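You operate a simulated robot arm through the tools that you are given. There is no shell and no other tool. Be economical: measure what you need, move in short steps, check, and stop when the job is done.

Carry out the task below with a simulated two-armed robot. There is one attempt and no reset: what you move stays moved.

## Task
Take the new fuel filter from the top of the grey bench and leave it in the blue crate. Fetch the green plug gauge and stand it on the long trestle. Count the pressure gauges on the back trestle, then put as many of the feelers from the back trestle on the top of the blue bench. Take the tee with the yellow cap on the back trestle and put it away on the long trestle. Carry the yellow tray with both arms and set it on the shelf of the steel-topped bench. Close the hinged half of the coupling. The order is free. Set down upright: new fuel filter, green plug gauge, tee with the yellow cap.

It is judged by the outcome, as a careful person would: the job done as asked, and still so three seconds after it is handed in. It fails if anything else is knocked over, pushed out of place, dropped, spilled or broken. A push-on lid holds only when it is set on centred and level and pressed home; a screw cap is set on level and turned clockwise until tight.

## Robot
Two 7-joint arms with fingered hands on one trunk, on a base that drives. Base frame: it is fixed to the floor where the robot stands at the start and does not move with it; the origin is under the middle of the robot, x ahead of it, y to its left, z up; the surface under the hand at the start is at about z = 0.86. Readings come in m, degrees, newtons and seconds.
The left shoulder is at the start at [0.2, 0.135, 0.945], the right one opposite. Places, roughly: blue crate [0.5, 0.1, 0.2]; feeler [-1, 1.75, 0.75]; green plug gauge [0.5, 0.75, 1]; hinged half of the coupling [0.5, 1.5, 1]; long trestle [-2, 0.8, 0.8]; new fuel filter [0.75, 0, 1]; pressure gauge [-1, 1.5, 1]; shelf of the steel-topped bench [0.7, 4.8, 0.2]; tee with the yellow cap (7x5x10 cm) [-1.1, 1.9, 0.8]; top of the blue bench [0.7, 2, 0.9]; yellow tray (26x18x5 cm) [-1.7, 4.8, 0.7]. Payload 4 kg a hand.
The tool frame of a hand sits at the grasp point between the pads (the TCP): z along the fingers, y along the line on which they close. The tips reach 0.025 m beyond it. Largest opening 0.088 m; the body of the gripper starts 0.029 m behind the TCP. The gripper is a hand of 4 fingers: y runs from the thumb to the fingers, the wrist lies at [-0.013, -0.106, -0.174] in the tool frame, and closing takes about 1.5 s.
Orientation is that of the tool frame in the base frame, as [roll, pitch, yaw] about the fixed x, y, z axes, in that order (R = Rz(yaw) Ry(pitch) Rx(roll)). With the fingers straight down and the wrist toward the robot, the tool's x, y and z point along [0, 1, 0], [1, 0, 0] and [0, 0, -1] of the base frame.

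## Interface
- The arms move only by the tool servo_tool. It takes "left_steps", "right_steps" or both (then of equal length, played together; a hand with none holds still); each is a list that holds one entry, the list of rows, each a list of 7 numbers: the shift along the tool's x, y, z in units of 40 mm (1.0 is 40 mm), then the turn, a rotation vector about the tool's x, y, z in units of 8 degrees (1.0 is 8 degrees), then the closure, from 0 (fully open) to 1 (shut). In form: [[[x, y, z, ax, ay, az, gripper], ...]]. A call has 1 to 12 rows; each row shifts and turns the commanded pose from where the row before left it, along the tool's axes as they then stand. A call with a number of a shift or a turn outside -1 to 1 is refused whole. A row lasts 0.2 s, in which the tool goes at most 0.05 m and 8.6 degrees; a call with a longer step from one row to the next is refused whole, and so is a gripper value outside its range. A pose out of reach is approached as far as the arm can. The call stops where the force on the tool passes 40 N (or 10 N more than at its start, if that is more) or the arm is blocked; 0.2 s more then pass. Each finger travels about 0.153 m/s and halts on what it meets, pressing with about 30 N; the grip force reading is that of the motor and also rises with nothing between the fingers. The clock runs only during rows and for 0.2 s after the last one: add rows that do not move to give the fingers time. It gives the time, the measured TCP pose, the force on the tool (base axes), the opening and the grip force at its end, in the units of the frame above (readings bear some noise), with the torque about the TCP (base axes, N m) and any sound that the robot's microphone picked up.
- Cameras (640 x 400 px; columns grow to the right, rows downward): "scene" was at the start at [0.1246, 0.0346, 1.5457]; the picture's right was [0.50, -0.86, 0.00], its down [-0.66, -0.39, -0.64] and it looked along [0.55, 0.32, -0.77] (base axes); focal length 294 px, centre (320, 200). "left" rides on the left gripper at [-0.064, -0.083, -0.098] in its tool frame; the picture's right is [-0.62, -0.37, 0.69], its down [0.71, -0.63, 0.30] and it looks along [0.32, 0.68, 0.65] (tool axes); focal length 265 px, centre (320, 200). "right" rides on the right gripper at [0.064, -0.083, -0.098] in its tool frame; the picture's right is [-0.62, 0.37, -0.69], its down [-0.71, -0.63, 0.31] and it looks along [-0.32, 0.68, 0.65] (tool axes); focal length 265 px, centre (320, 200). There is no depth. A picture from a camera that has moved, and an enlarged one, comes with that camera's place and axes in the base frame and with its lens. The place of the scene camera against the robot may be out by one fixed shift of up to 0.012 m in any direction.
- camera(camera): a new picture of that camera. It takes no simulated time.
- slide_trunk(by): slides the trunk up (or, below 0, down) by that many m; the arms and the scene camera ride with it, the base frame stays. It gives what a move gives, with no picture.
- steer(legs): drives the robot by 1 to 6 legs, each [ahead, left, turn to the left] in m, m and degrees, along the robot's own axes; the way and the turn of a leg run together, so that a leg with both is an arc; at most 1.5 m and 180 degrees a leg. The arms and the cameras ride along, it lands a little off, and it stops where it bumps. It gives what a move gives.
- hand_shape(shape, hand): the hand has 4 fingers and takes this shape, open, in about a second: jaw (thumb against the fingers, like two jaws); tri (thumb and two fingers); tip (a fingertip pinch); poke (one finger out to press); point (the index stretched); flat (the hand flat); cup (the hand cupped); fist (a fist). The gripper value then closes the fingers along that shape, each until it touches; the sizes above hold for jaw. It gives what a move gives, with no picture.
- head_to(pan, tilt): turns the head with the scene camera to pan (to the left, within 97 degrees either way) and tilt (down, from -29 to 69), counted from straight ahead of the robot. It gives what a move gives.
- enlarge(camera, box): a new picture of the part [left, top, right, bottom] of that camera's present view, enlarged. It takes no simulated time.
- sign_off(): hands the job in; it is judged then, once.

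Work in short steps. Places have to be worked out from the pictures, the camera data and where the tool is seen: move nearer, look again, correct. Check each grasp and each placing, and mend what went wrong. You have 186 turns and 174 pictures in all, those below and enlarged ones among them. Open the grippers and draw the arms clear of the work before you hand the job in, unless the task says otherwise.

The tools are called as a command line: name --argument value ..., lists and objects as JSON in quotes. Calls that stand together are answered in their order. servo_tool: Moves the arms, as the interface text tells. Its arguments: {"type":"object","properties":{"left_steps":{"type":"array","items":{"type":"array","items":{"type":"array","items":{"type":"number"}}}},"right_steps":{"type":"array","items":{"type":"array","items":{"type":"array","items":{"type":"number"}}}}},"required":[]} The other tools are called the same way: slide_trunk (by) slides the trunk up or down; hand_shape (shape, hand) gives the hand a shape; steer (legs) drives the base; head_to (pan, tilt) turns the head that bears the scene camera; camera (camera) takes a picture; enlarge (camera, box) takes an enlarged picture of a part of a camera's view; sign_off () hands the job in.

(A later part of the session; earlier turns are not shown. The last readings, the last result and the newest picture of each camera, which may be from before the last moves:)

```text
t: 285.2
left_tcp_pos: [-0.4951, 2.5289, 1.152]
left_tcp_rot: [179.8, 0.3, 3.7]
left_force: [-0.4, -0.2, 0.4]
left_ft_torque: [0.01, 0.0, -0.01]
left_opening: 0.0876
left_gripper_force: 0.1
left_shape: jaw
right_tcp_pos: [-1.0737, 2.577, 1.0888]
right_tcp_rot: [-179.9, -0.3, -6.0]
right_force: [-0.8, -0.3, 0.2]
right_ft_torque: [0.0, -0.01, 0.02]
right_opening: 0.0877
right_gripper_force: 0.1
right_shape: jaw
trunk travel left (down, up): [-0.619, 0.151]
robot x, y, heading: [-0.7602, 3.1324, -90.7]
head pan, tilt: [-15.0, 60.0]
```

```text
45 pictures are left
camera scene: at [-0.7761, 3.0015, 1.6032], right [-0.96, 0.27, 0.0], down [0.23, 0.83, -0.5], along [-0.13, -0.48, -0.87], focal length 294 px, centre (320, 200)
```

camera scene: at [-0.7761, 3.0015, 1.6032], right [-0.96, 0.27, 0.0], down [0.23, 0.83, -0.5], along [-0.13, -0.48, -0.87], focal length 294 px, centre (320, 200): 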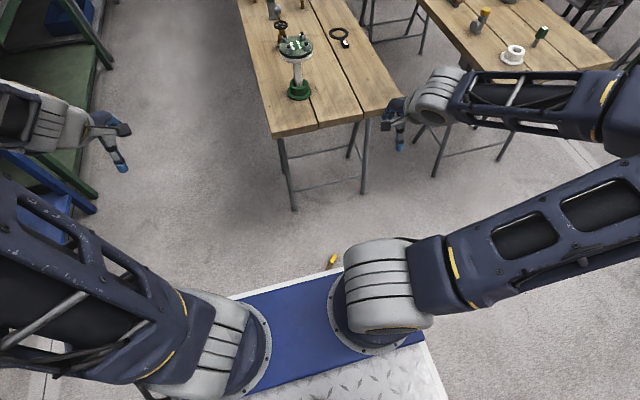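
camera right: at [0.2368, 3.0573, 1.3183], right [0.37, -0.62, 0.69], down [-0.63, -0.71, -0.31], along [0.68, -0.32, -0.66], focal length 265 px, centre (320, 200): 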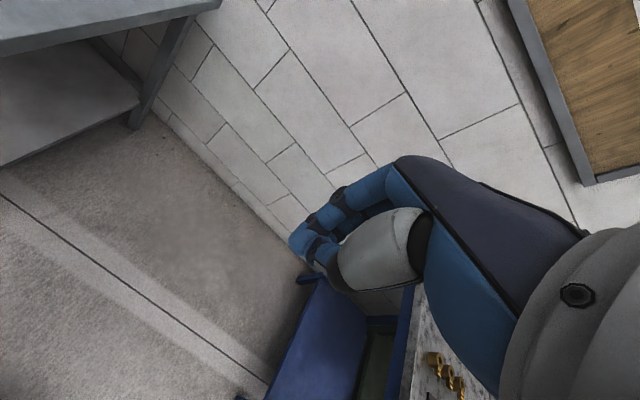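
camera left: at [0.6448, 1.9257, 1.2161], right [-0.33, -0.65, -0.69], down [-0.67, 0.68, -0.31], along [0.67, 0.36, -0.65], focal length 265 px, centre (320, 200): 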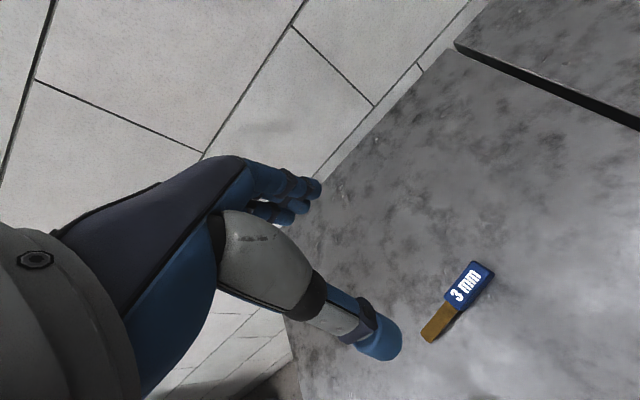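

Feeler confirmed at (−0.973, 2.518). I back 0.1 m and lower the trunk fully in two steps, then look with the right-hand camera.

steer --legs '[[-0.1, 0, 0]]'

slide_trunk --by -0.4

slide_trunk --by -0.17

servo_tool --right_steps '[[[0.4, 0.5, 0.6, 0, 0, 0, 0], [0.4, 0.7, 0.6, 0, 0, 0, 0], [0.4, 0.7, 0.6, 0, 0, 0, 0], [0.4, 0.7, 0.6, 0, 0, 0, 0], [0.4, 0.7, 0.6, 0, 0, 0, 0], [0.4, 0.7, 0.6, 0, 0, 0, 0]]]'

camera --camera "right"

```text
t: 286.4
left_tcp_pos: [-0.4941, 2.6287, 1.1525]
left_tcp_rot: [179.9, 0.4, 3.7]
left_force: [-0.2, 0.0, 0.5]
left_ft_torque: [0.01, 0.04, 0.0]
left_opening: 0.0878
left_gripper_force: 0.0
left_shape: jaw
right_tcp_pos: [-1.0736, 2.6775, 1.089]
right_tcp_rot: [-179.8, -0.4, -6.0]
right_force: [-0.8, -0.2, -0.4]
right_ft_torque: [-0.01, 0.01, 0.02]
right_opening: 0.088
right_gripper_force: 0.2
right_shape: jaw
trunk travel left (down, up): [-0.619, 0.151]
robot x, y, heading: [-0.7579, 3.2355, -90.6]
head pan, tilt: [-15.0, 60.0]
```

```text
t: 290.2
left_tcp_pos: [-0.4953, 2.6289, 0.7507]
left_tcp_rot: [179.8, 0.5, 3.6]
left_force: [0.0, 0.6, 1.0]
left_ft_torque: [0.02, 0.0, -0.01]
left_opening: 0.0879
left_gripper_force: 0.1
left_shape: jaw
right_tcp_pos: [-1.0735, 2.6784, 0.6881]
right_tcp_rot: [-179.8, -0.3, -6.1]
right_force: [0.1, 0.5, 0.4]
right_ft_torque: [-0.04, 0.02, -0.02]
right_opening: 0.0879
right_gripper_force: 0.0
right_shape: jaw
trunk travel left (down, up): [-0.219, 0.551]
robot x, y, heading: [-0.7584, 3.2316, -90.3]
head pan, tilt: [-15.0, 60.0]
```

```text
t: 292.1
left_tcp_pos: [-0.4963, 2.6279, 0.5834]
left_tcp_rot: [179.8, 0.4, 3.8]
left_force: [0.9, -0.2, 0.9]
left_ft_torque: [0.01, -0.02, 0.04]
left_opening: 0.088
left_gripper_force: 0.1
left_shape: jaw
right_tcp_pos: [-1.0735, 2.6792, 0.519]
right_tcp_rot: [-179.8, -0.3, -5.9]
right_force: [-0.4, 0.6, -0.4]
right_ft_torque: [0.0, -0.02, 0.05]
right_opening: 0.0879
right_gripper_force: 0.0
right_shape: jaw
trunk travel left (down, up): [-0.049, 0.721]
robot x, y, heading: [-0.7572, 3.2303, -90.4]
head pan, tilt: [-15.0, 60.0]
```

```text
t: 293.5
left_tcp_pos: [-0.4956, 2.6289, 0.5812]
left_tcp_rot: [179.9, 0.4, 3.5]
left_force: [0.9, -0.4, 0.3]
left_ft_torque: [-0.01, -0.03, 0.0]
left_opening: 0.0876
left_gripper_force: 0.1
left_shape: jaw
right_tcp_pos: [-0.9955, 2.5098, 0.374]
right_tcp_rot: [-179.7, -0.2, -6.0]
right_force: [-0.8, -0.8, 0.3]
right_ft_torque: [-0.02, 0.02, 0.02]
right_opening: 0.088
right_gripper_force: 0.1
right_shape: jaw
trunk travel left (down, up): [-0.049, 0.721]
robot x, y, heading: [-0.7541, 3.2332, -90.8]
head pan, tilt: [-15.0, 60.0]
```

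```text
44 pictures are left
camera right: at [-0.9227, 2.5855, 0.4736], right [-0.66, -0.3, 0.69], down [-0.64, 0.7, -0.3], along [-0.39, -0.64, -0.66], focal length 265 px, centre (320, 200)
```

right: 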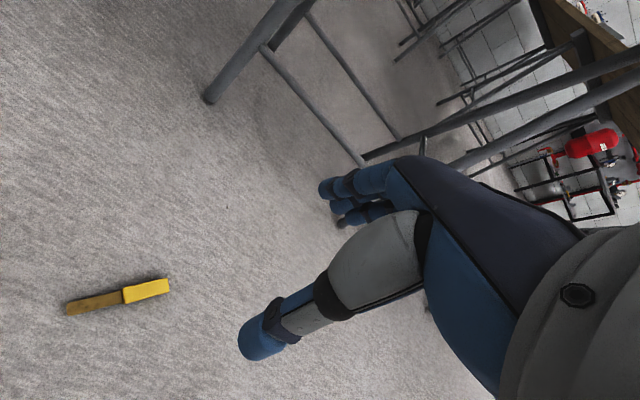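

Handle centre ≈(−0.99, 2.508), lying diagonally. I rotate the hand ~51° to close across it, lower, and look.

servo_tool --right_steps '[[[0, 0, 0.6, 0, 0, -0.9, 0], [0, 0, 0.6, 0, 0, -0.9, 0], [0, 0, 0.6, 0, 0, -0.9, 0], [0, 0, 0.6, 0, 0, -0.9, 0], [0, 0, 0.6, 0, 0, -0.9, 0], [0, 0, 0.6, 0, 0, -0.9, 0], [0, 0, 0.6, 0, 0, -0.9, 0], [0, 0, 0.6, 0, 0, 0, 0]]]'

camera --camera "right"

```text
t: 295.3
left_tcp_pos: [-0.4962, 2.6288, 0.5817]
left_tcp_rot: [179.8, 0.4, 3.7]
left_force: [0.3, 1.1, 0.3]
left_ft_torque: [-0.01, 0.01, -0.03]
left_opening: 0.088
left_gripper_force: 0.1
left_shape: jaw
right_tcp_pos: [-1.0033, 2.5349, 0.2114]
right_tcp_rot: [179.9, -0.4, 44.3]
right_force: [0.2, -0.9, -0.6]
right_ft_torque: [-0.02, -0.02, 0.0]
right_opening: 0.0878
right_gripper_force: 0.0
right_shape: jaw
right hand out of reach, approached as far as the arm can: row 7, 8
trunk travel left (down, up): [-0.049, 0.721]
robot x, y, heading: [-0.7567, 3.228, -90.4]
head pan, tilt: [-15.0, 60.0]
```

```text
43 pictures are left
camera right: at [-1.0151, 2.6376, 0.3105], right [-0.19, -0.7, 0.69], down [-0.95, -0.05, -0.31], along [0.25, -0.71, -0.65], focal length 265 px, centre (320, 200)
```

right: 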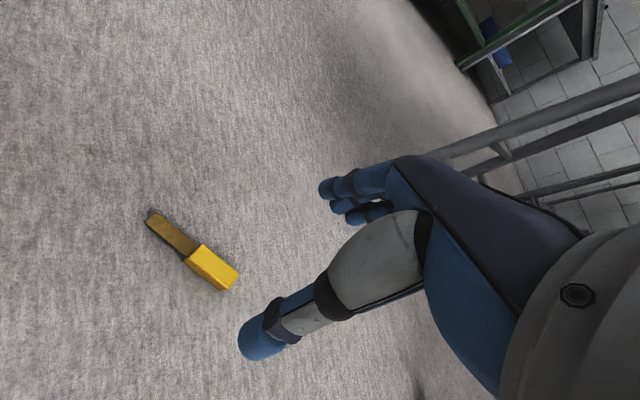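

The arm is at a limit with this rotation. I lower the trunk the rest of the way and turn back ~20°, then try going down (the fingers will align the feeler as they close).

slide_trunk --by -0.045

servo_tool --right_steps '[[[0.3, 0.5, -0.3, 0, 0, 0.9, 0], [0, 0, 0, 0, 0, 0.9, 0], [0, 0, 0, 0, 0, 0.7, 0], [0, 0, 0, 0, 0, 0, 0]]]'

servo_tool --right_steps '[[[0, 0, 0.5, 0, 0, 0, 0], [0, 0, 0.5, 0, 0, 0, 0], [0, 0, 0.5, 0, 0, 0, 0], [0, 0, 0, 0, 0, 0, 0]]]'

camera --camera "right"

```text
t: 296.2
left_tcp_pos: [-0.4954, 2.6287, 0.5357]
left_tcp_rot: [179.8, 0.4, 3.7]
left_force: [0.4, -1.7, -0.4]
left_ft_torque: [-0.01, -0.01, 0.0]
left_opening: 0.088
left_gripper_force: 0.1
left_shape: jaw
right_tcp_pos: [-1.0014, 2.5337, 0.1653]
right_tcp_rot: [179.8, -0.4, 44.4]
right_force: [-0.2, -0.7, 0.2]
right_ft_torque: [0.01, -0.02, -0.01]
right_opening: 0.0878
right_gripper_force: 0.1
right_shape: jaw
trunk travel left (down, up): [-0.004, 0.766]
robot x, y, heading: [-0.7554, 3.231, -90.5]
head pan, tilt: [-15.0, 60.0]
```

```text
t: 297.2
left_tcp_pos: [-0.4941, 2.6304, 0.5373]
left_tcp_rot: [179.7, 0.4, 3.7]
left_force: [-0.7, -0.3, 0.5]
left_ft_torque: [-0.04, -0.01, 0.01]
left_opening: 0.0876
left_gripper_force: 0.0
left_shape: jaw
right_tcp_pos: [-0.9812, 2.5278, 0.178]
right_tcp_rot: [179.9, -0.3, 24.3]
right_force: [0.3, 0.1, 0.0]
right_ft_torque: [-0.01, 0.02, -0.02]
right_opening: 0.0881
right_gripper_force: 0.0
right_shape: jaw
trunk travel left (down, up): [-0.004, 0.766]
robot x, y, heading: [-0.7549, 3.2297, -90.6]
head pan, tilt: [-15.0, 60.0]
```

```text
t: 298.2
left_tcp_pos: [-0.4957, 2.6277, 0.5369]
left_tcp_rot: [179.8, 0.4, 3.7]
left_force: [0.1, -0.4, -0.8]
left_ft_torque: [0.01, 0.02, 0.01]
left_opening: 0.0877
left_gripper_force: 0.0
left_shape: jaw
right_tcp_pos: [-0.9963, 2.5526, 0.1479]
right_tcp_rot: [179.9, -0.3, 24.4]
right_force: [-1.0, -0.6, -0.1]
right_ft_torque: [-0.01, -0.03, 0.0]
right_opening: 0.088
right_gripper_force: 0.1
right_shape: jaw
right hand out of reach, approached as far as the arm can: row 1, 2, 3
trunk travel left (down, up): [-0.004, 0.766]
robot x, y, heading: [-0.7555, 3.2336, -90.3]
head pan, tilt: [-15.0, 60.0]
```

```text
42 pictures are left
camera right: at [-0.9728, 2.6529, 0.2475], right [-0.42, -0.59, 0.69], down [-0.91, 0.28, -0.31], along [-0.01, -0.75, -0.66], focal length 265 px, centre (320, 200)
```

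right: 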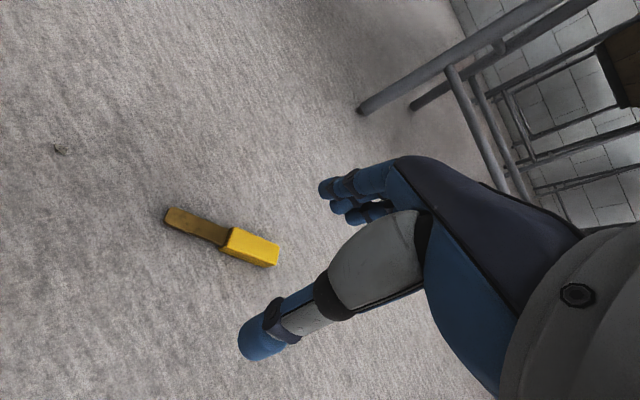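

The limit pulls the hand toward the robot as it lowers, so I bring the robot 0.12 m nearer and try again with a shorter reach.

steer --legs '[[0.12, 0, 0]]'

servo_tool --right_steps '[[[0.4, -0.7, 0, 0, 0, 0, 0], [0.4, -0.8, 0, 0, 0, 0, 0], [0, 0, 0.5, 0, 0, 0, 0], [0, 0, 0.5, 0, 0, 0, 0], [0, 0, 0.5, 0, 0, 0, 0], [0, 0, 0.5, 0, 0, 0, 0], [0, 0, 0, 0, 0, 0, 0]]]'

camera --camera "right"

```text
t: 299.5
left_tcp_pos: [-0.4945, 2.5091, 0.537]
left_tcp_rot: [179.7, 0.4, 3.8]
left_force: [-0.6, -0.1, 1.0]
left_ft_torque: [-0.02, -0.01, 0.01]
left_opening: 0.0875
left_gripper_force: 0.1
left_shape: jaw
right_tcp_pos: [-0.9959, 2.4293, 0.1482]
right_tcp_rot: [180.0, -0.3, 24.5]
right_force: [-0.4, -0.1, 0.3]
right_ft_torque: [-0.01, 0.01, 0.0]
right_opening: 0.0878
right_gripper_force: 0.0
right_shape: jaw
trunk travel left (down, up): [-0.004, 0.766]
robot x, y, heading: [-0.7585, 3.1125, -90.6]
head pan, tilt: [-15.0, 60.0]
```

```text
t: 301.1
left_tcp_pos: [-0.4956, 2.5077, 0.5369]
left_tcp_rot: [179.8, 0.4, 3.8]
left_force: [0.0, 0.2, 0.1]
left_ft_torque: [-0.02, -0.01, 0.0]
left_opening: 0.0879
left_gripper_force: 0.0
left_shape: jaw
right_tcp_pos: [-1.006, 2.4765, 0.1474]
right_tcp_rot: [-179.7, -0.4, 24.5]
right_force: [-0.4, -0.1, 0.1]
right_ft_torque: [0.02, -0.01, 0.05]
right_opening: 0.0878
right_gripper_force: 0.1
right_shape: jaw
right hand out of reach, approached as far as the arm can: row 2, 3, 4, 5, 6
trunk travel left (down, up): [-0.004, 0.766]
robot x, y, heading: [-0.7583, 3.1083, -90.3]
head pan, tilt: [-15.0, 60.0]
```

```text
41 pictures are left
camera right: at [-0.9824, 2.5781, 0.2477], right [-0.41, -0.6, 0.69], down [-0.91, 0.28, -0.31], along [-0.01, -0.75, -0.66], focal length 265 px, centre (320, 200)
```

right: 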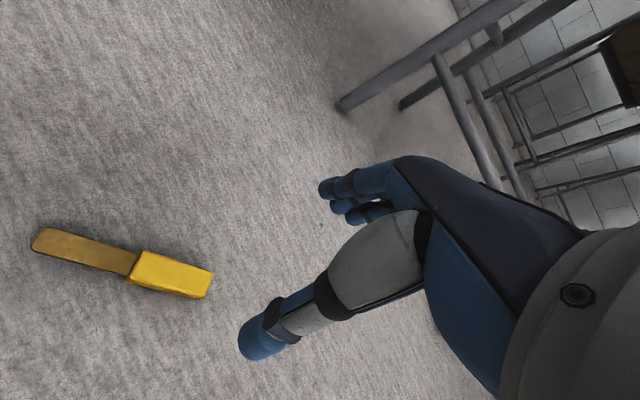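

Shorter is worse; farther should be better (the crate reach worked at 0.92 m). I back 0.25 m and slightly left, then extend and lower.

servo_tool --right_steps '[[[0, 0, -0.8, 0, 0, 0.5, 0], [0, 0, -0.8, 0, 0, 0.5, 0], [0, 0, -0.8, 0, 0, 0.5, 0]]]'

steer --legs '[[-0.24, 0.12, 0]]'

servo_tool --right_steps '[[[-0.5, 0.85, 0, 0, 0, 0, 0], [-0.5, 0.85, 0, 0, 0, 0, 0], [-0.5, 0.85, 0, 0, 0, 0, 0], [-0.5, 0.85, 0, 0, 0, 0, 0], [-0.5, 0.85, 0, 0, 0, 0, 0], [0, 0.4, 0.6, 0, 0, 0, 0], [0, 0, 0.8, 0, 0, 0, 0], [0, 0, 0.8, 0, 0, 0, 0], [0, 0, 0.8, 0, 0, 0, 0], [0, 0, 0, 0, 0, 0, 0]]]'

camera --camera "right"

```text
t: 301.9
left_tcp_pos: [-0.4953, 2.5087, 0.5377]
left_tcp_rot: [179.8, 0.4, 3.8]
left_force: [-0.5, -0.1, 0.0]
left_ft_torque: [-0.01, 0.01, 0.02]
left_opening: 0.0879
left_gripper_force: 0.1
left_shape: jaw
right_tcp_pos: [-1.0059, 2.4795, 0.2447]
right_tcp_rot: [-179.9, -0.4, 12.5]
right_force: [-0.4, 0.2, 0.4]
right_ft_torque: [0.01, 0.01, -0.02]
right_opening: 0.088
right_gripper_force: 0.1
right_shape: jaw
trunk travel left (down, up): [-0.004, 0.766]
robot x, y, heading: [-0.7556, 3.1074, -90.4]
head pan, tilt: [-15.0, 60.0]
```

```text
t: 303.8
left_tcp_pos: [-0.3697, 2.7556, 0.536]
left_tcp_rot: [179.8, 0.3, 4.3]
left_force: [0.8, -0.3, -0.4]
left_ft_torque: [0.0, 0.01, -0.01]
left_opening: 0.088
left_gripper_force: 0.0
left_shape: jaw
right_tcp_pos: [-0.8801, 2.7215, 0.2447]
right_tcp_rot: [-180.0, -0.3, 12.9]
right_force: [0.0, 0.1, -0.1]
right_ft_torque: [-0.02, 0.02, 0.02]
right_opening: 0.0879
right_gripper_force: 0.1
right_shape: jaw
trunk travel left (down, up): [-0.004, 0.766]
robot x, y, heading: [-0.6418, 3.3508, -90.0]
head pan, tilt: [-15.0, 60.0]
```

```text
t: 306.0
left_tcp_pos: [-0.3701, 2.7538, 0.5364]
left_tcp_rot: [179.7, 0.5, 4.2]
left_force: [0.1, 0.5, 0.1]
left_ft_torque: [-0.02, -0.04, 0.01]
left_opening: 0.0881
left_gripper_force: 0.0
left_shape: jaw
right_tcp_pos: [-0.9572, 2.5958, 0.1782]
right_tcp_rot: [-179.9, -0.3, 12.9]
right_force: [-0.1, -0.2, -0.6]
right_ft_torque: [-0.02, -0.01, 0.01]
right_opening: 0.088
right_gripper_force: 0.1
right_shape: jaw
right hand out of reach, approached as far as the arm can: row 5, 6, 7, 8, 9
trunk travel left (down, up): [-0.004, 0.766]
robot x, y, heading: [-0.6425, 3.3561, -89.6]
head pan, tilt: [-15.0, 60.0]
```

```text
40 pictures are left
camera right: at [-0.9133, 2.6908, 0.2773], right [-0.53, -0.5, 0.69], down [-0.84, 0.45, -0.31], along [-0.16, -0.74, -0.66], focal length 265 px, centre (320, 200)
```

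right: 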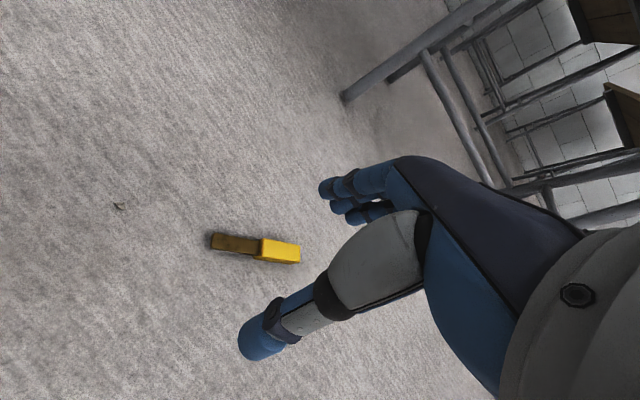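

Vertical-hand reach bottoms out near z≈0.15. I test whether tilting the hand forward (fingers down and ahead) lets it go lower.

servo_tool --right_steps '[[[0, 0, -0.8, -0.9, 0, 0, 0], [0, 0, -0.8, -0.9, 0, 0, 0], [0, 0, 0, -0.9, 0, 0, 0], [0, 0, 0, -0.9, 0, 0, 0], [0, 0, 0, -0.9, 0, 0, 0], [0, -0.5, 0.6, 0, 0, 0, 0], [0, -0.5, 0.6, 0, 0, 0, 0], [0, -0.5, 0.6, 0, 0, 0, 0], [0, -0.5, 0.6, 0, 0, 0, 0], [0, -0.5, 0.6, 0, 0, 0, 0], [0, 0, 0, 0, 0, 0, 0]]]'

camera --camera "scene"

```text
t: 308.4
left_tcp_pos: [-0.3703, 2.7537, 0.5373]
left_tcp_rot: [179.8, 0.4, 4.2]
left_force: [0.2, -0.3, 0.2]
left_ft_torque: [0.0, 0.0, -0.01]
left_opening: 0.0878
left_gripper_force: 0.0
left_shape: jaw
right_tcp_pos: [-1.001, 2.6062, 0.3287]
right_tcp_rot: [153.7, -0.5, 13.4]
right_force: [-0.2, -0.5, 0.5]
right_ft_torque: [0.01, 0.0, 0.01]
right_opening: 0.0881
right_gripper_force: 0.0
right_shape: jaw
right hand out of reach, approached as far as the arm can: row 3, 4, 5, 6, 7, 8, 9, 10
trunk travel left (down, up): [-0.004, 0.766]
robot x, y, heading: [-0.6388, 3.3517, -90.1]
head pan, tilt: [-15.0, 60.0]
```

```text
39 pictures are left
camera scene: at [-0.6546, 3.2245, 0.9882], right [-0.97, 0.26, 0.0], down [0.22, 0.84, -0.5], along [-0.13, -0.48, -0.87], focal length 294 px, centre (320, 200)
```

scene: 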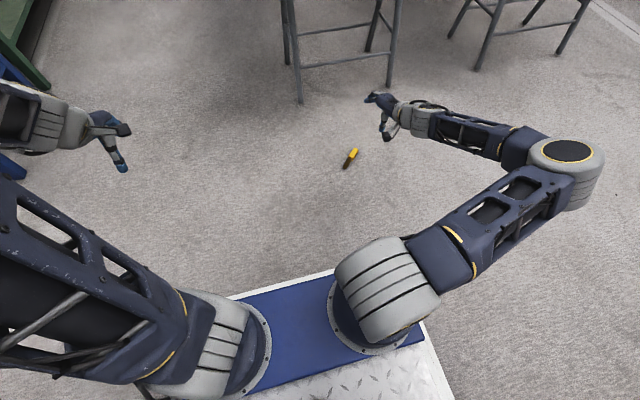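

Forward tilt makes it worse, so tilting backward (fingers toward the robot) should help. I tilt back to about 20° and try descending.

servo_tool --right_steps '[[[0, 0.3, -0.3, 0.95, 0, 0, 0], [0, 0.3, -0.3, 0.95, 0, 0, 0], [0, 0, 0, 0.95, 0, 0, 0], [0, 0, 0, 0.95, 0, 0, 0], [0, 0, 0, 0.95, 0, 0, 0], [0, 0, 0, 0.95, 0, 0, 0], [0, 0, 0, 0.95, 0, 0, 0], [0, 0, 0, 0.5, 0, 0, 0]]]'

servo_tool --right_steps '[[[0, 0.27, 0.75, 0, 0, 0, 0], [0, 0.27, 0.75, 0, 0, 0, 0], [0, 0.27, 0.75, 0, 0, 0, 0], [0, 0.27, 0.75, 0, 0, 0, 0], [0, 0, 0, 0, 0, 0, 0]]]'

camera --camera "right"

```text
t: 310.2
left_tcp_pos: [-0.3699, 2.7544, 0.5359]
left_tcp_rot: [179.9, 0.4, 4.2]
left_force: [-0.3, -0.7, -0.3]
left_ft_torque: [-0.01, -0.02, 0.0]
left_opening: 0.0881
left_gripper_force: 0.1
left_shape: jaw
right_tcp_pos: [-1.0199, 2.6223, 0.3602]
right_tcp_rot: [179.2, -0.4, 13.3]
right_force: [0.0, 0.0, -0.9]
right_ft_torque: [0.01, 0.0, 0.0]
right_opening: 0.088
right_gripper_force: 0.2
right_shape: jaw
right hand out of reach, approached as far as the arm can: row 3, 4, 5, 6, 7, 8
trunk travel left (down, up): [-0.004, 0.766]
robot x, y, heading: [-0.6357, 3.3571, -90.0]
head pan, tilt: [-15.0, 60.0]
```

```text
t: 311.4
left_tcp_pos: [-0.3708, 2.7543, 0.5359]
left_tcp_rot: [179.7, 0.4, 4.1]
left_force: [-0.2, 0.1, 0.2]
left_ft_torque: [-0.04, 0.02, 0.01]
left_opening: 0.0879
left_gripper_force: 0.1
left_shape: jaw
right_tcp_pos: [-1.0316, 2.6173, 0.2442]
right_tcp_rot: [179.2, -0.5, 13.3]
right_force: [-0.7, -0.1, 0.8]
right_ft_torque: [0.01, -0.01, 0.02]
right_opening: 0.0879
right_gripper_force: 0.1
right_shape: jaw
right hand out of reach, approached as far as the arm can: row 1, 2, 3, 4
trunk travel left (down, up): [-0.004, 0.766]
robot x, y, heading: [-0.6363, 3.3505, -89.8]
head pan, tilt: [-15.0, 60.0]
```

```text
38 pictures are left
camera right: at [-0.988, 2.7133, 0.3435], right [-0.53, -0.49, 0.69], down [-0.84, 0.45, -0.32], along [-0.15, -0.75, -0.65], focal length 265 px, centre (320, 200)
```

right: 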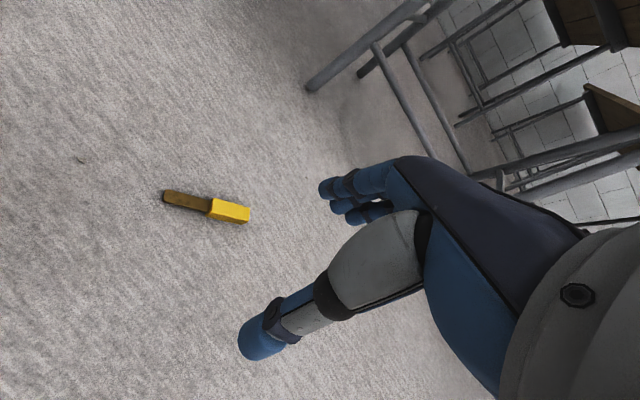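

Still limited. I try tilting sideways instead (fingers pointing down and to the robot's left), which keeps the closing line level and suits the forearm coming from the right.

servo_tool --right_steps '[[[0, 0, -0.3, 0, 0.9, 0, 0], [0, 0, 0, 0, 0.9, 0, 0], [0, 0, 0, 0, 0.9, 0, 0], [0, 0, 0, 0, 0.9, 0, 0], [0, 0, 0, 0, 0.9, 0, 0], [0, 0, 0, 0, 0.9, 0, 0], [0, 0, 0, 0, 0, 0, 0]]]'

servo_tool --right_steps '[[[-0.5, 0, 0.5, 0, 0, 0, 0], [-0.5, 0, 0.5, 0, 0, 0, 0], [-0.5, 0, 0.5, 0, 0, 0, 0], [0, 0, 0, 0, 0, 0, 0]]]'

camera --camera "right"

```text
t: 313.0
left_tcp_pos: [-0.3696, 2.7544, 0.5366]
left_tcp_rot: [179.9, 0.5, 4.1]
left_force: [0.5, -0.1, 0.6]
left_ft_torque: [0.01, -0.01, 0.02]
left_opening: 0.0877
left_gripper_force: 0.0
left_shape: jaw
right_tcp_pos: [-1.0252, 2.6209, 0.2598]
right_tcp_rot: [178.9, -43.7, 14.0]
right_force: [0.0, -0.8, -0.1]
right_ft_torque: [-0.03, 0.0, 0.0]
right_opening: 0.0879
right_gripper_force: 0.1
right_shape: jaw
right hand out of reach, approached as far as the arm can: row 6
trunk travel left (down, up): [-0.004, 0.766]
robot x, y, heading: [-0.6353, 3.3523, -90.0]
head pan, tilt: [-15.0, 60.0]
```

```text
t: 314.0
left_tcp_pos: [-0.3698, 2.7536, 0.5363]
left_tcp_rot: [179.8, 0.3, 4.2]
left_force: [-0.5, -0.3, 0.4]
left_ft_torque: [-0.01, 0.01, -0.02]
left_opening: 0.0881
left_gripper_force: 0.1
left_shape: jaw
right_tcp_pos: [-0.9896, 2.626, 0.2347]
right_tcp_rot: [178.9, -43.6, 14.0]
right_force: [-0.6, 0.5, 1.0]
right_ft_torque: [0.0, -0.02, -0.01]
right_opening: 0.088
right_gripper_force: 0.1
right_shape: jaw
right hand out of reach, approached as far as the arm can: row 1, 2, 3
trunk travel left (down, up): [-0.004, 0.766]
robot x, y, heading: [-0.636, 3.3527, -89.8]
head pan, tilt: [-15.0, 60.0]
```

```text
37 pictures are left
camera right: at [-1.0293, 2.7039, 0.35], right [-0.82, -0.57, 0.08], down [-0.44, 0.53, -0.72], along [0.37, -0.62, -0.69], focal length 265 px, centre (320, 200)
```

right: 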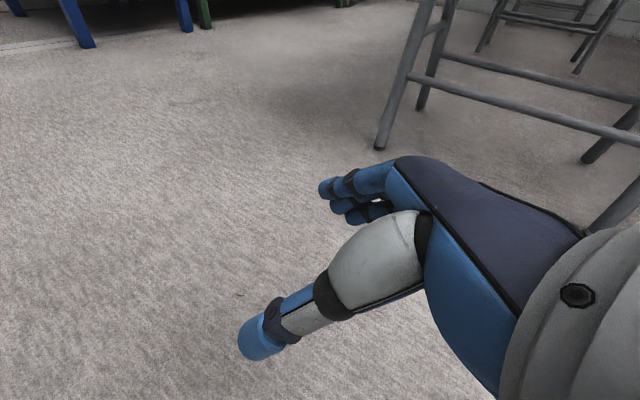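

The right arm's elbow lies flat to the side and cannot go lower; the left arm is in an elbow-up posture, which should reach lower. I lift the right hand and shift the base so the left hand can try.

servo_tool --right_steps '[[[0, 0, -0.5, 0, -0.9, 0, 0], [0, 0, -0.6, 0, -0.9, 0, 0], [0, 0, -0.7, 0, -0.9, 0, 0], [0, 0, -0.8, 0, -0.9, 0, 0], [0, 0, -0.8, 0, -0.9, 0, 0], [0, 0, -0.8, 0, -0.9, 0, 0], [0, -0.5, -0.5, 0, 0, 0, 0], [0, -0.5, -0.5, 0, 0, 0, 0]]]'

steer --legs '[[0.14, -0.52, 0]]'

head_to --pan 15 --tilt 60

camera --camera "scene"

```text
t: 315.8
left_tcp_pos: [-0.3696, 2.7552, 0.5369]
left_tcp_rot: [179.9, 0.4, 4.2]
left_force: [0.3, 0.1, 0.5]
left_ft_torque: [-0.03, 0.0, 0.0]
left_opening: 0.0882
left_gripper_force: 0.1
left_shape: jaw
right_tcp_pos: [-1.0617, 2.663, 0.4241]
right_tcp_rot: [179.1, -0.5, 13.3]
right_force: [-0.6, 0.3, -0.2]
right_ft_torque: [0.01, -0.01, -0.04]
right_opening: 0.088
right_gripper_force: 0.0
right_shape: jaw
right hand out of reach, approached as far as the arm can: row 6
trunk travel left (down, up): [-0.004, 0.766]
robot x, y, heading: [-0.6383, 3.3511, -89.8]
head pan, tilt: [-15.0, 60.0]
```

```text
t: 318.9
left_tcp_pos: [-0.8853, 2.6144, 0.5367]
left_tcp_rot: [179.8, 0.5, 3.6]
left_force: [-0.3, -0.3, -0.1]
left_ft_torque: [-0.02, 0.05, 0.01]
left_opening: 0.0876
left_gripper_force: 0.1
left_shape: jaw
right_tcp_pos: [-1.5773, 2.5292, 0.423]
right_tcp_rot: [179.2, -0.4, 12.8]
right_force: [0.3, 0.3, -0.1]
right_ft_torque: [0.01, 0.02, 0.0]
right_opening: 0.088
right_gripper_force: 0.0
right_shape: jaw
trunk travel left (down, up): [-0.004, 0.766]
robot x, y, heading: [-1.151, 3.216, -90.5]
head pan, tilt: [-15.0, 60.0]
```

```text
t: 319.8
left_tcp_pos: [-0.8853, 2.6121, 0.5361]
left_tcp_rot: [179.8, 0.4, 3.7]
left_force: [0.0, 0.6, -0.1]
left_ft_torque: [0.04, 0.01, -0.02]
left_opening: 0.0882
left_gripper_force: 0.0
left_shape: jaw
right_tcp_pos: [-1.5773, 2.5297, 0.4232]
right_tcp_rot: [179.2, -0.5, 12.9]
right_force: [-0.5, 0.3, 0.2]
right_ft_torque: [0.01, 0.0, -0.05]
right_opening: 0.0882
right_gripper_force: 0.0
right_shape: jaw
trunk travel left (down, up): [-0.004, 0.766]
robot x, y, heading: [-1.1451, 3.2189, -90.5]
head pan, tilt: [15.0, 60.0]
```

```text
36 pictures are left
camera scene: at [-1.1313, 3.0869, 0.9882], right [-0.97, -0.25, 0.0], down [-0.22, 0.84, -0.5], along [0.13, -0.48, -0.87], focal length 294 px, centre (320, 200)
```

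scene: 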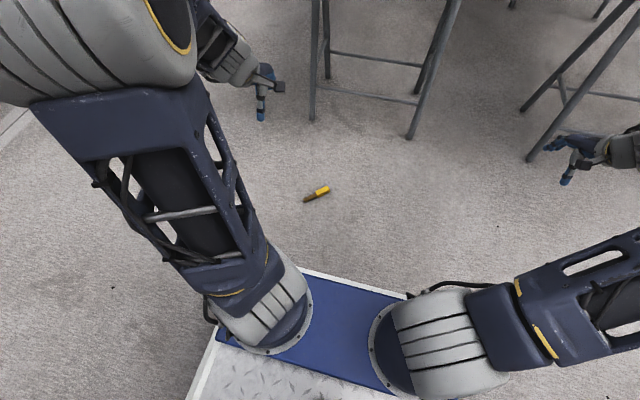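

Left arm is elbow-up as hoped. I bring the left hand over the feeler, rotate ~41° to match it, and descend.

servo_tool --left_steps '[[[-0.65, 0.65, 0, 0, 0, 0, 0], [-0.65, 0.65, 0, 0, 0, 0, 0], [-0.65, 0.65, 0, 0, 0, 0, 0], [-0.65, 0.65, 0, 0, 0, 0, 0], [0, 0, 0.9, 0, 0, -0.8, 0], [0, 0, 0.9, 0, 0, -0.8, 0], [0, 0, 0.9, 0, 0, -0.8, 0], [0, 0, 0.9, 0, 0, -0.9, 0], [0, 0, 0.9, 0, 0, -0.9, 0], [0, 0, 0.9, 0, 0, -0.9, 0], [0, 0, 0.9, 0, 0, 0, 0], [0, 0, 0.9, 0, 0, 0, 0]]]'

camera --camera "left"

```text
t: 322.4
left_tcp_pos: [-0.9845, 2.5016, 0.2481]
left_tcp_rot: [-179.8, 0.5, 44.6]
left_force: [0.2, 0.2, 1.2]
left_ft_torque: [-0.02, 0.02, 0.01]
left_opening: 0.0878
left_gripper_force: 0.0
left_shape: jaw
right_tcp_pos: [-1.5782, 2.5285, 0.4225]
right_tcp_rot: [179.1, -0.5, 12.7]
right_force: [-0.1, 1.0, -0.3]
right_ft_torque: [0.03, -0.01, -0.03]
right_opening: 0.0878
right_gripper_force: 0.1
right_shape: jaw
trunk travel left (down, up): [-0.004, 0.766]
robot x, y, heading: [-1.1449, 3.2145, -90.5]
head pan, tilt: [15.0, 60.0]
```

```text
35 pictures are left
camera left: at [-1.0882, 2.5146, 0.3482], right [-0.71, -0.18, -0.69], down [0.06, 0.95, -0.31], along [0.71, -0.26, -0.66], focal length 265 px, centre (320, 200)
```

left: 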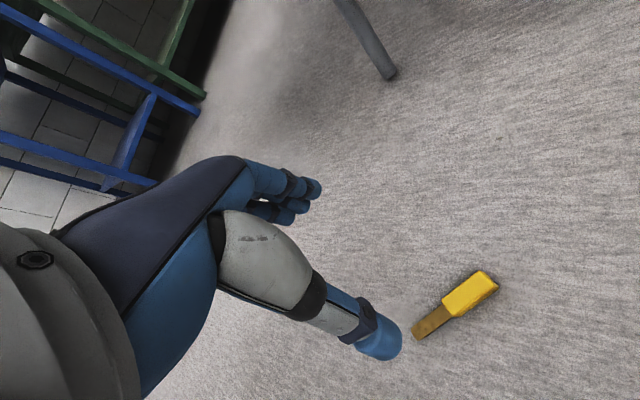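

Reachable. Handle centre (−0.992, 2.506). I correct and descend toward the floor.

servo_tool --left_steps '[[[0, -0.21, 0.8, 0, 0, 0, 0.1], [0, 0, 0.8, 0, 0, 0, 0.2], [0, 0, 0.8, 0, 0, 0, 0.3], [0, 0, 0.8, 0, 0, 0, 0.3], [0, 0, 0.8, 0, 0, 0, 0.3], [0, 0, 0.8, 0, 0, 0, 0.3], [0, 0, 0.4, 0, 0, 0, 0.3], [0, 0, 0.1, 0, 0, 0, 0.3], [0, 0, 0, 0, 0, 0, 0.3]]]'

camera --camera "left"

```text
t: 324.4
left_tcp_pos: [-0.9919, 2.5072, 0.0383]
left_tcp_rot: [-179.8, 0.4, 44.6]
left_force: [-0.7, -0.4, -0.1]
left_ft_torque: [0.01, 0.0, 0.0]
left_opening: 0.0619
left_gripper_force: 0.0
left_shape: jaw
right_tcp_pos: [-1.5779, 2.53, 0.4227]
right_tcp_rot: [179.1, -0.4, 12.8]
right_force: [0.8, 0.2, -0.1]
right_ft_torque: [0.01, -0.01, -0.03]
right_opening: 0.0881
right_gripper_force: 0.0
right_shape: jaw
trunk travel left (down, up): [-0.004, 0.766]
robot x, y, heading: [-1.1475, 3.2166, -90.3]
head pan, tilt: [15.0, 60.0]
```

```text
34 pictures are left
camera left: at [-1.0956, 2.5223, 0.1375], right [-0.71, -0.17, -0.69], down [0.07, 0.95, -0.31], along [0.71, -0.26, -0.66], focal length 265 px, centre (320, 200)
```

left: 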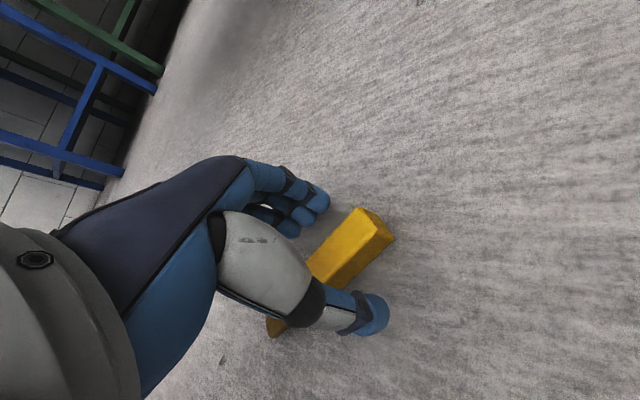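

The left hand straddles the handle. I go 8 mm lower, close, and lift.

servo_tool --left_steps '[[[0, 0, 0.2, 0, 0, 0, 0.3], [0, 0, 0, 0, 0, 0, 0.5], [0, 0, 0, 0, 0, 0, 0.7], [0, 0, 0, 0, 0, 0, 0.9], [0, 0, 0, 0, 0, 0, 1], [0, 0, 0, 0, 0, 0, 1], [0, 0, 0, 0, 0, 0, 1], [0, 0, -0.5, 0, 0, 0, 1], [0, 0, -0.8, 0, 0, 0, 1], [0, 0, -0.8, 0, 0, 0, 1], [0, 0, -0.8, 0, 0, 0, 1]]]'

camera --camera "left"

```text
t: 326.8
left_tcp_pos: [-0.9913, 2.5082, 0.1467]
left_tcp_rot: [-179.7, 0.5, 44.4]
left_force: [-0.6, 0.7, 0.4]
left_ft_torque: [0.0, -0.01, -0.01]
left_opening: 0.0141
left_gripper_force: 29.9
left_shape: jaw
right_tcp_pos: [-1.5777, 2.5293, 0.4238]
right_tcp_rot: [179.1, -0.5, 12.8]
right_force: [0.2, -0.4, 0.2]
right_ft_torque: [0.0, 0.03, -0.02]
right_opening: 0.0878
right_gripper_force: 0.0
right_shape: jaw
trunk travel left (down, up): [-0.004, 0.766]
robot x, y, heading: [-1.1498, 3.2168, -90.4]
head pan, tilt: [15.0, 60.0]
```

```text
33 pictures are left
camera left: at [-1.0966, 2.5225, 0.2456], right [-0.71, -0.17, -0.69], down [0.07, 0.95, -0.31], along [0.71, -0.26, -0.66], focal length 265 px, centre (320, 200)
```

left: 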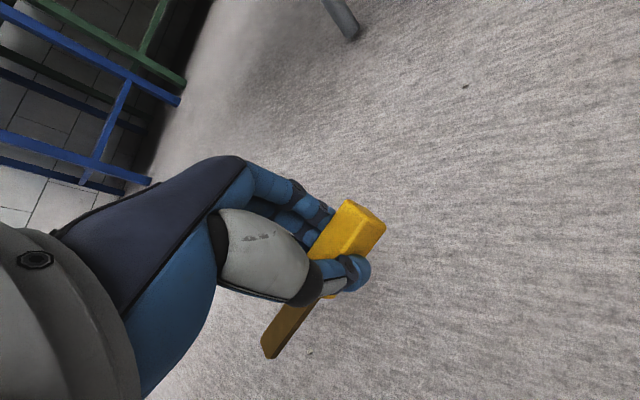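

Firm grip (14 mm). I raise the left hand, tuck the right one, and raise the trunk.

servo_tool --left_steps '[[[0, 0, -0.9, 0, 0, 0, 1], [0, 0, -0.9, 0, 0, 0, 1], [0, 0, -0.9, 0, 0, 0, 1], [0, 0, -0.9, 0, 0, 0, 1], [0, 0, -0.9, 0, 0, 0, 1], [0, 0, -0.9, 0, 0, 0.9, 1], [0, 0, -0.9, 0, 0, 0.9, 1], [0, 0, -0.9, 0, 0, 0.9, 1], [0, 0, -0.9, 0, 0, 0.9, 1], [0, -0.5, -0.8, 0, 0, 0.9, 1], [0, -0.5, -0.8, 0, 0, 0.5, 1]]]' --right_steps '[[[0, 0, -0.8, 0, 0, 0, 0], [0, 0, -0.8, 0, 0, 0, 0], [0, 0, -0.8, 0, 0, 0, 0], [0, 0, -0.8, 0, 0, 0, 0], [0, -0.4, -0.4, 0, 0, 0.4, 0], [0, -0.4, -0.4, 0, 0, 0.4, 0], [0, -0.4, -0.4, 0, 0, 0.4, 0], [0, -0.4, -0.4, 0, 0, 0.4, 0], [0, -0.4, 0, 0, 0, 0, 0], [0, -0.4, 0, 0, 0, 0, 0], [0, 0, 0, 0, 0, 0, 0]]]'

slide_trunk --by 0.4

slide_trunk --by 0.34

steer --legs '[[0, 0.78, 0], [0.15, 0, 0], [0, 0, 90]]'

camera --camera "left"

```text
t: 329.2
left_tcp_pos: [-0.9958, 2.5466, 0.5319]
left_tcp_rot: [179.9, 0.2, 4.4]
left_force: [0.1, -0.7, -0.4]
left_ft_torque: [0.02, -0.02, 0.0]
left_opening: 0.0138
left_gripper_force: 30.1
left_shape: jaw
right_tcp_pos: [-1.5872, 2.6275, 0.6134]
right_tcp_rot: [179.4, -0.7, 0.0]
right_force: [0.1, 0.1, -0.5]
right_ft_torque: [0.0, 0.01, 0.01]
right_opening: 0.088
right_gripper_force: 0.0
right_shape: jaw
trunk travel left (down, up): [-0.004, 0.766]
robot x, y, heading: [-1.1509, 3.2143, -90.6]
head pan, tilt: [15.0, 60.0]
```

```text
t: 333.0
left_tcp_pos: [-0.9958, 2.5464, 0.932]
left_tcp_rot: [179.8, 0.4, 4.5]
left_force: [0.0, 0.3, -0.8]
left_ft_torque: [0.03, 0.0, -0.03]
left_opening: 0.0141
left_gripper_force: 30.3
left_shape: jaw
right_tcp_pos: [-1.5873, 2.6273, 1.0139]
right_tcp_rot: [179.3, -0.7, 0.0]
right_force: [-0.4, -0.6, 0.1]
right_ft_torque: [0.0, -0.02, 0.0]
right_opening: 0.0879
right_gripper_force: 0.0
right_shape: jaw
trunk travel left (down, up): [-0.404, 0.366]
robot x, y, heading: [-1.1479, 3.2171, -90.5]
head pan, tilt: [15.0, 60.0]
```

```text
t: 336.4
left_tcp_pos: [-0.9965, 2.5455, 1.2724]
left_tcp_rot: [179.8, 0.4, 4.6]
left_force: [0.3, -0.5, -1.1]
left_ft_torque: [0.03, 0.0, 0.0]
left_opening: 0.0139
left_gripper_force: 29.9
left_shape: jaw
right_tcp_pos: [-1.5874, 2.6271, 1.3539]
right_tcp_rot: [179.3, -0.7, 0.0]
right_force: [0.1, -0.1, 0.3]
right_ft_torque: [0.01, 0.04, 0.01]
right_opening: 0.0877
right_gripper_force: 0.1
right_shape: jaw
trunk travel left (down, up): [-0.744, 0.026]
robot x, y, heading: [-1.1475, 3.2149, -90.3]
head pan, tilt: [15.0, 60.0]
```

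```text
t: 345.4
left_tcp_pos: [0.3031, 3.2262, 1.2723]
left_tcp_rot: [179.8, 0.5, 95.4]
left_force: [0.3, 0.1, -0.2]
left_ft_torque: [0.02, 0.01, -0.01]
left_opening: 0.014
left_gripper_force: 30.0
left_shape: jaw
right_tcp_pos: [0.2316, 2.6335, 1.3546]
right_tcp_rot: [179.2, -0.7, 90.8]
right_force: [0.1, 0.7, -0.3]
right_ft_torque: [0.01, -0.02, 0.01]
right_opening: 0.0879
right_gripper_force: 0.1
right_shape: jaw
trunk travel left (down, up): [-0.744, 0.026]
robot x, y, heading: [-0.3635, 3.0632, 0.4]
head pan, tilt: [15.0, 60.0]
```

```text
32 pictures are left
camera left: at [0.2252, 3.1535, 1.3709], right [-0.31, -0.66, -0.69], down [-0.69, 0.65, -0.31], along [0.65, 0.38, -0.65], focal length 265 px, centre (320, 200)
```

left: 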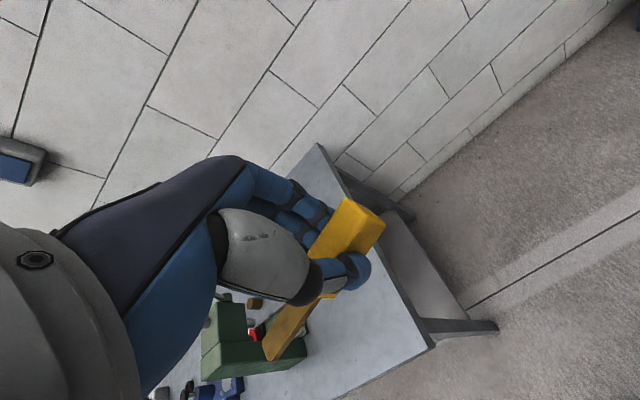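

Still held. I strafe right to y≈1.70, then move forward, lower the trunk, and extend to (0.75, 1.86).

steer --legs '[[-0.05, 0, -0.4], [0, -1.37, 0]]'

steer --legs '[[0.32, 0, 0]]'

slide_trunk --by -0.13

camera --camera "left"

```text
t: 352.6
left_tcp_pos: [0.2467, 1.8658, 1.2715]
left_tcp_rot: [180.0, 0.5, 94.0]
left_force: [0.2, 0.5, 0.1]
left_ft_torque: [0.01, 0.01, 0.03]
left_opening: 0.014
left_gripper_force: 30.0
left_shape: jaw
right_tcp_pos: [0.1597, 1.2751, 1.3537]
right_tcp_rot: [179.3, -0.6, 89.4]
right_force: [0.2, -0.4, -0.3]
right_ft_torque: [-0.02, -0.02, -0.05]
right_opening: 0.088
right_gripper_force: 0.1
right_shape: jaw
trunk travel left (down, up): [-0.744, 0.026]
robot x, y, heading: [-0.4221, 1.7188, -0.8]
head pan, tilt: [15.0, 60.0]
```

```text
t: 354.8
left_tcp_pos: [0.5713, 1.8624, 1.2721]
left_tcp_rot: [179.8, 0.4, 94.2]
left_force: [-0.3, 0.4, -1.1]
left_ft_torque: [0.01, -0.01, 0.01]
left_opening: 0.0138
left_gripper_force: 29.6
left_shape: jaw
right_tcp_pos: [0.4879, 1.2715, 1.353]
right_tcp_rot: [179.3, -0.7, 89.7]
right_force: [-0.5, 0.5, 0.2]
right_ft_torque: [0.01, -0.02, -0.03]
right_opening: 0.0882
right_gripper_force: 0.1
right_shape: jaw
trunk travel left (down, up): [-0.744, 0.026]
robot x, y, heading: [-0.0954, 1.7127, -0.6]
head pan, tilt: [15.0, 60.0]
```

```text
t: 356.4
left_tcp_pos: [0.5716, 1.8624, 1.1419]
left_tcp_rot: [179.8, 0.5, 94.2]
left_force: [-1.2, -0.7, -0.8]
left_ft_torque: [0.01, -0.03, -0.01]
left_opening: 0.014
left_gripper_force: 30.2
left_shape: jaw
right_tcp_pos: [0.4888, 1.271, 1.2248]
right_tcp_rot: [179.3, -0.7, 89.6]
right_force: [0.6, -0.2, -0.6]
right_ft_torque: [0.0, -0.01, 0.0]
right_opening: 0.0882
right_gripper_force: 0.0
right_shape: jaw
trunk travel left (down, up): [-0.614, 0.156]
robot x, y, heading: [-0.0992, 1.7165, -0.6]
head pan, tilt: [15.0, 60.0]
```

```text
31 pictures are left
camera left: at [0.4927, 1.7926, 1.241], right [-0.32, -0.65, -0.69], down [-0.68, 0.66, -0.31], along [0.66, 0.37, -0.65], focal length 265 px, centre (320, 200)
```

left: 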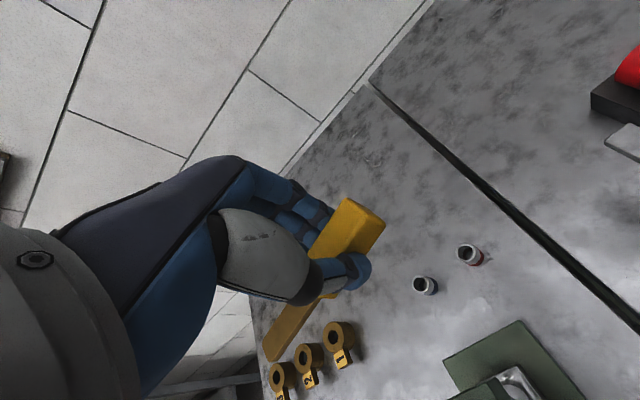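

Clear spot at (0.75, 1.855). Extend, then descend.

servo_tool --left_steps '[[[-0.1, 0.9, 0, 0, 0, 0, 1], [-0.1, 0.9, 0, 0, 0, 0, 1], [-0.1, 0.9, 0, 0, 0, 0, 1], [-0.1, 0.9, 0, 0, 0, 0, 1], [-0.1, 0.9, 0, 0, 0, 0, 1], [0, 0, 0.95, 0, 0, 0, 1], [0, 0, 0.95, 0, 0, 0, 1], [0, 0, 0.95, 0, 0, 0, 1], [0, 0, 0.95, 0, 0, 0, 1], [0, 0, 0.95, 0, 0, 0, 1], [0, 0, 0.95, 0, 0, 0, 1], [0, 0, 0.2, 0, 0, 0, 1]]]'

servo_tool --left_steps '[[[0, 0, 0.1, 0, 0, 0, 1], [0, 0, 0.1, 0, 0, 0, 1], [0, 0, 0.08, 0, 0, 0, 1], [0, 0, 0, 0, 0, 0, 1]]]'

```text
t: 359.0
left_tcp_pos: [0.7525, 1.8545, 0.9069]
left_tcp_rot: [179.8, 0.5, 94.1]
left_force: [0.0, -0.1, 0.2]
left_ft_torque: [0.0, 0.01, 0.0]
left_opening: 0.0139
left_gripper_force: 30.1
left_shape: jaw
right_tcp_pos: [0.488, 1.2713, 1.2248]
right_tcp_rot: [179.2, -0.7, 89.6]
right_force: [-0.7, -0.2, -0.4]
right_ft_torque: [-0.01, 0.04, 0.0]
right_opening: 0.088
right_gripper_force: 0.0
right_shape: jaw
trunk travel left (down, up): [-0.614, 0.156]
robot x, y, heading: [-0.1, 1.7153, -0.9]
head pan, tilt: [15.0, 60.0]
```

```text
t: 360.0
left_tcp_pos: [0.7532, 1.8522, 0.8963]
left_tcp_rot: [179.9, 0.3, 94.2]
left_force: [0.8, -0.9, -0.6]
left_ft_torque: [0.0, 0.0, -0.01]
left_opening: 0.0136
left_gripper_force: 29.7
left_shape: jaw
right_tcp_pos: [0.4887, 1.2704, 1.224]
right_tcp_rot: [179.4, -0.7, 89.7]
right_force: [-0.4, -0.8, -0.8]
right_ft_torque: [-0.02, -0.01, -0.04]
right_opening: 0.0879
right_gripper_force: 0.0
right_shape: jaw
trunk travel left (down, up): [-0.614, 0.156]
robot x, y, heading: [-0.0949, 1.7135, -0.7]
head pan, tilt: [15.0, 60.0]
```

A few more millimetres to contact, then release and lift.

servo_tool --left_steps '[[[0, 0, 0.08, 0, 0, 0, 1], [0, 0, 0.06, 0, 0, 0, 1], [0, 0, 0, 0, 0, 0, 1], [0, 0, 0, 0, 0, 0, 0.75], [0, 0, 0, 0, 0, 0, 0.6], [0, 0, 0, 0, 0, 0, 0.4], [0, 0, 0, 0, 0, 0, 0.3], [0, 0, -0.3, 0, 0, 0, 0.3], [0, 0, -0.9, 0, 0, 0, 0.2], [0, 0, -0.9, 0, 0, 0, 0], [0, 0, -0.9, 0, 0, 0, 0], [0, 0, -0.9, 0, 0, 0, 0]]]'

servo_tool --left_steps '[[[0, 0, -0.9, 0, 0, 0, 0], [0, 0, -0.9, 0, 0, 0, 0], [0, -0.9, -0.3, 0, 0, 0, 0], [0, -0.9, -0.3, 0, 0, 0, 0], [0, -0.9, -0.3, 0, 0, 0, 0], [0, -0.9, 0, 0, 0, 0, 0]]]'

camera --camera "left"

```text
t: 362.6
left_tcp_pos: [0.7518, 1.8548, 1.0441]
left_tcp_rot: [179.9, 0.5, 94.2]
left_force: [-0.6, 0.8, -0.4]
left_ft_torque: [-0.01, 0.0, 0.03]
left_opening: 0.0878
left_gripper_force: 0.0
left_shape: jaw
right_tcp_pos: [0.4882, 1.2711, 1.2249]
right_tcp_rot: [179.3, -0.8, 89.6]
right_force: [0.1, 1.2, 0.1]
right_ft_torque: [0.01, 0.01, 0.02]
right_opening: 0.0879
right_gripper_force: 0.0
right_shape: jaw
trunk travel left (down, up): [-0.614, 0.156]
robot x, y, heading: [-0.0981, 1.7121, -0.8]
head pan, tilt: [15.0, 60.0]
```

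```text
t: 364.0
left_tcp_pos: [0.6097, 1.8451, 1.1513]
left_tcp_rot: [179.9, 0.3, 94.3]
left_force: [-0.4, -0.4, -0.4]
left_ft_torque: [-0.02, 0.0, 0.01]
left_opening: 0.0881
left_gripper_force: 0.0
left_shape: jaw
right_tcp_pos: [0.4878, 1.272, 1.2245]
right_tcp_rot: [179.4, -0.7, 89.6]
right_force: [-1.2, -0.4, -0.1]
right_ft_torque: [0.02, 0.0, 0.02]
right_opening: 0.088
right_gripper_force: 0.1
right_shape: jaw
trunk travel left (down, up): [-0.614, 0.156]
robot x, y, heading: [-0.0983, 1.7152, -0.8]
head pan, tilt: [15.0, 60.0]
```

```text
30 pictures are left
camera left: at [0.5303, 1.7756, 1.2505], right [-0.32, -0.65, -0.69], down [-0.68, 0.66, -0.31], along [0.66, 0.37, -0.66], focal length 265 px, centre (320, 200)
```

left: 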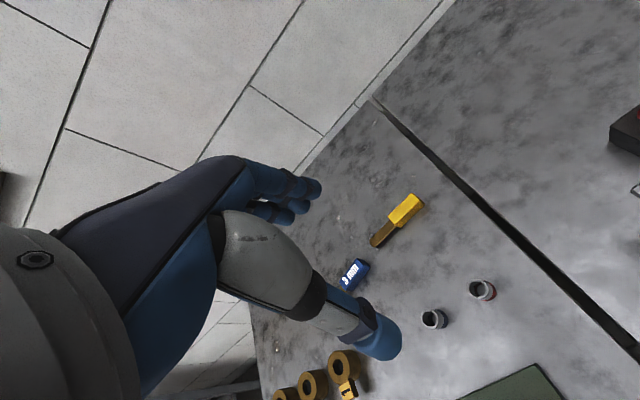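

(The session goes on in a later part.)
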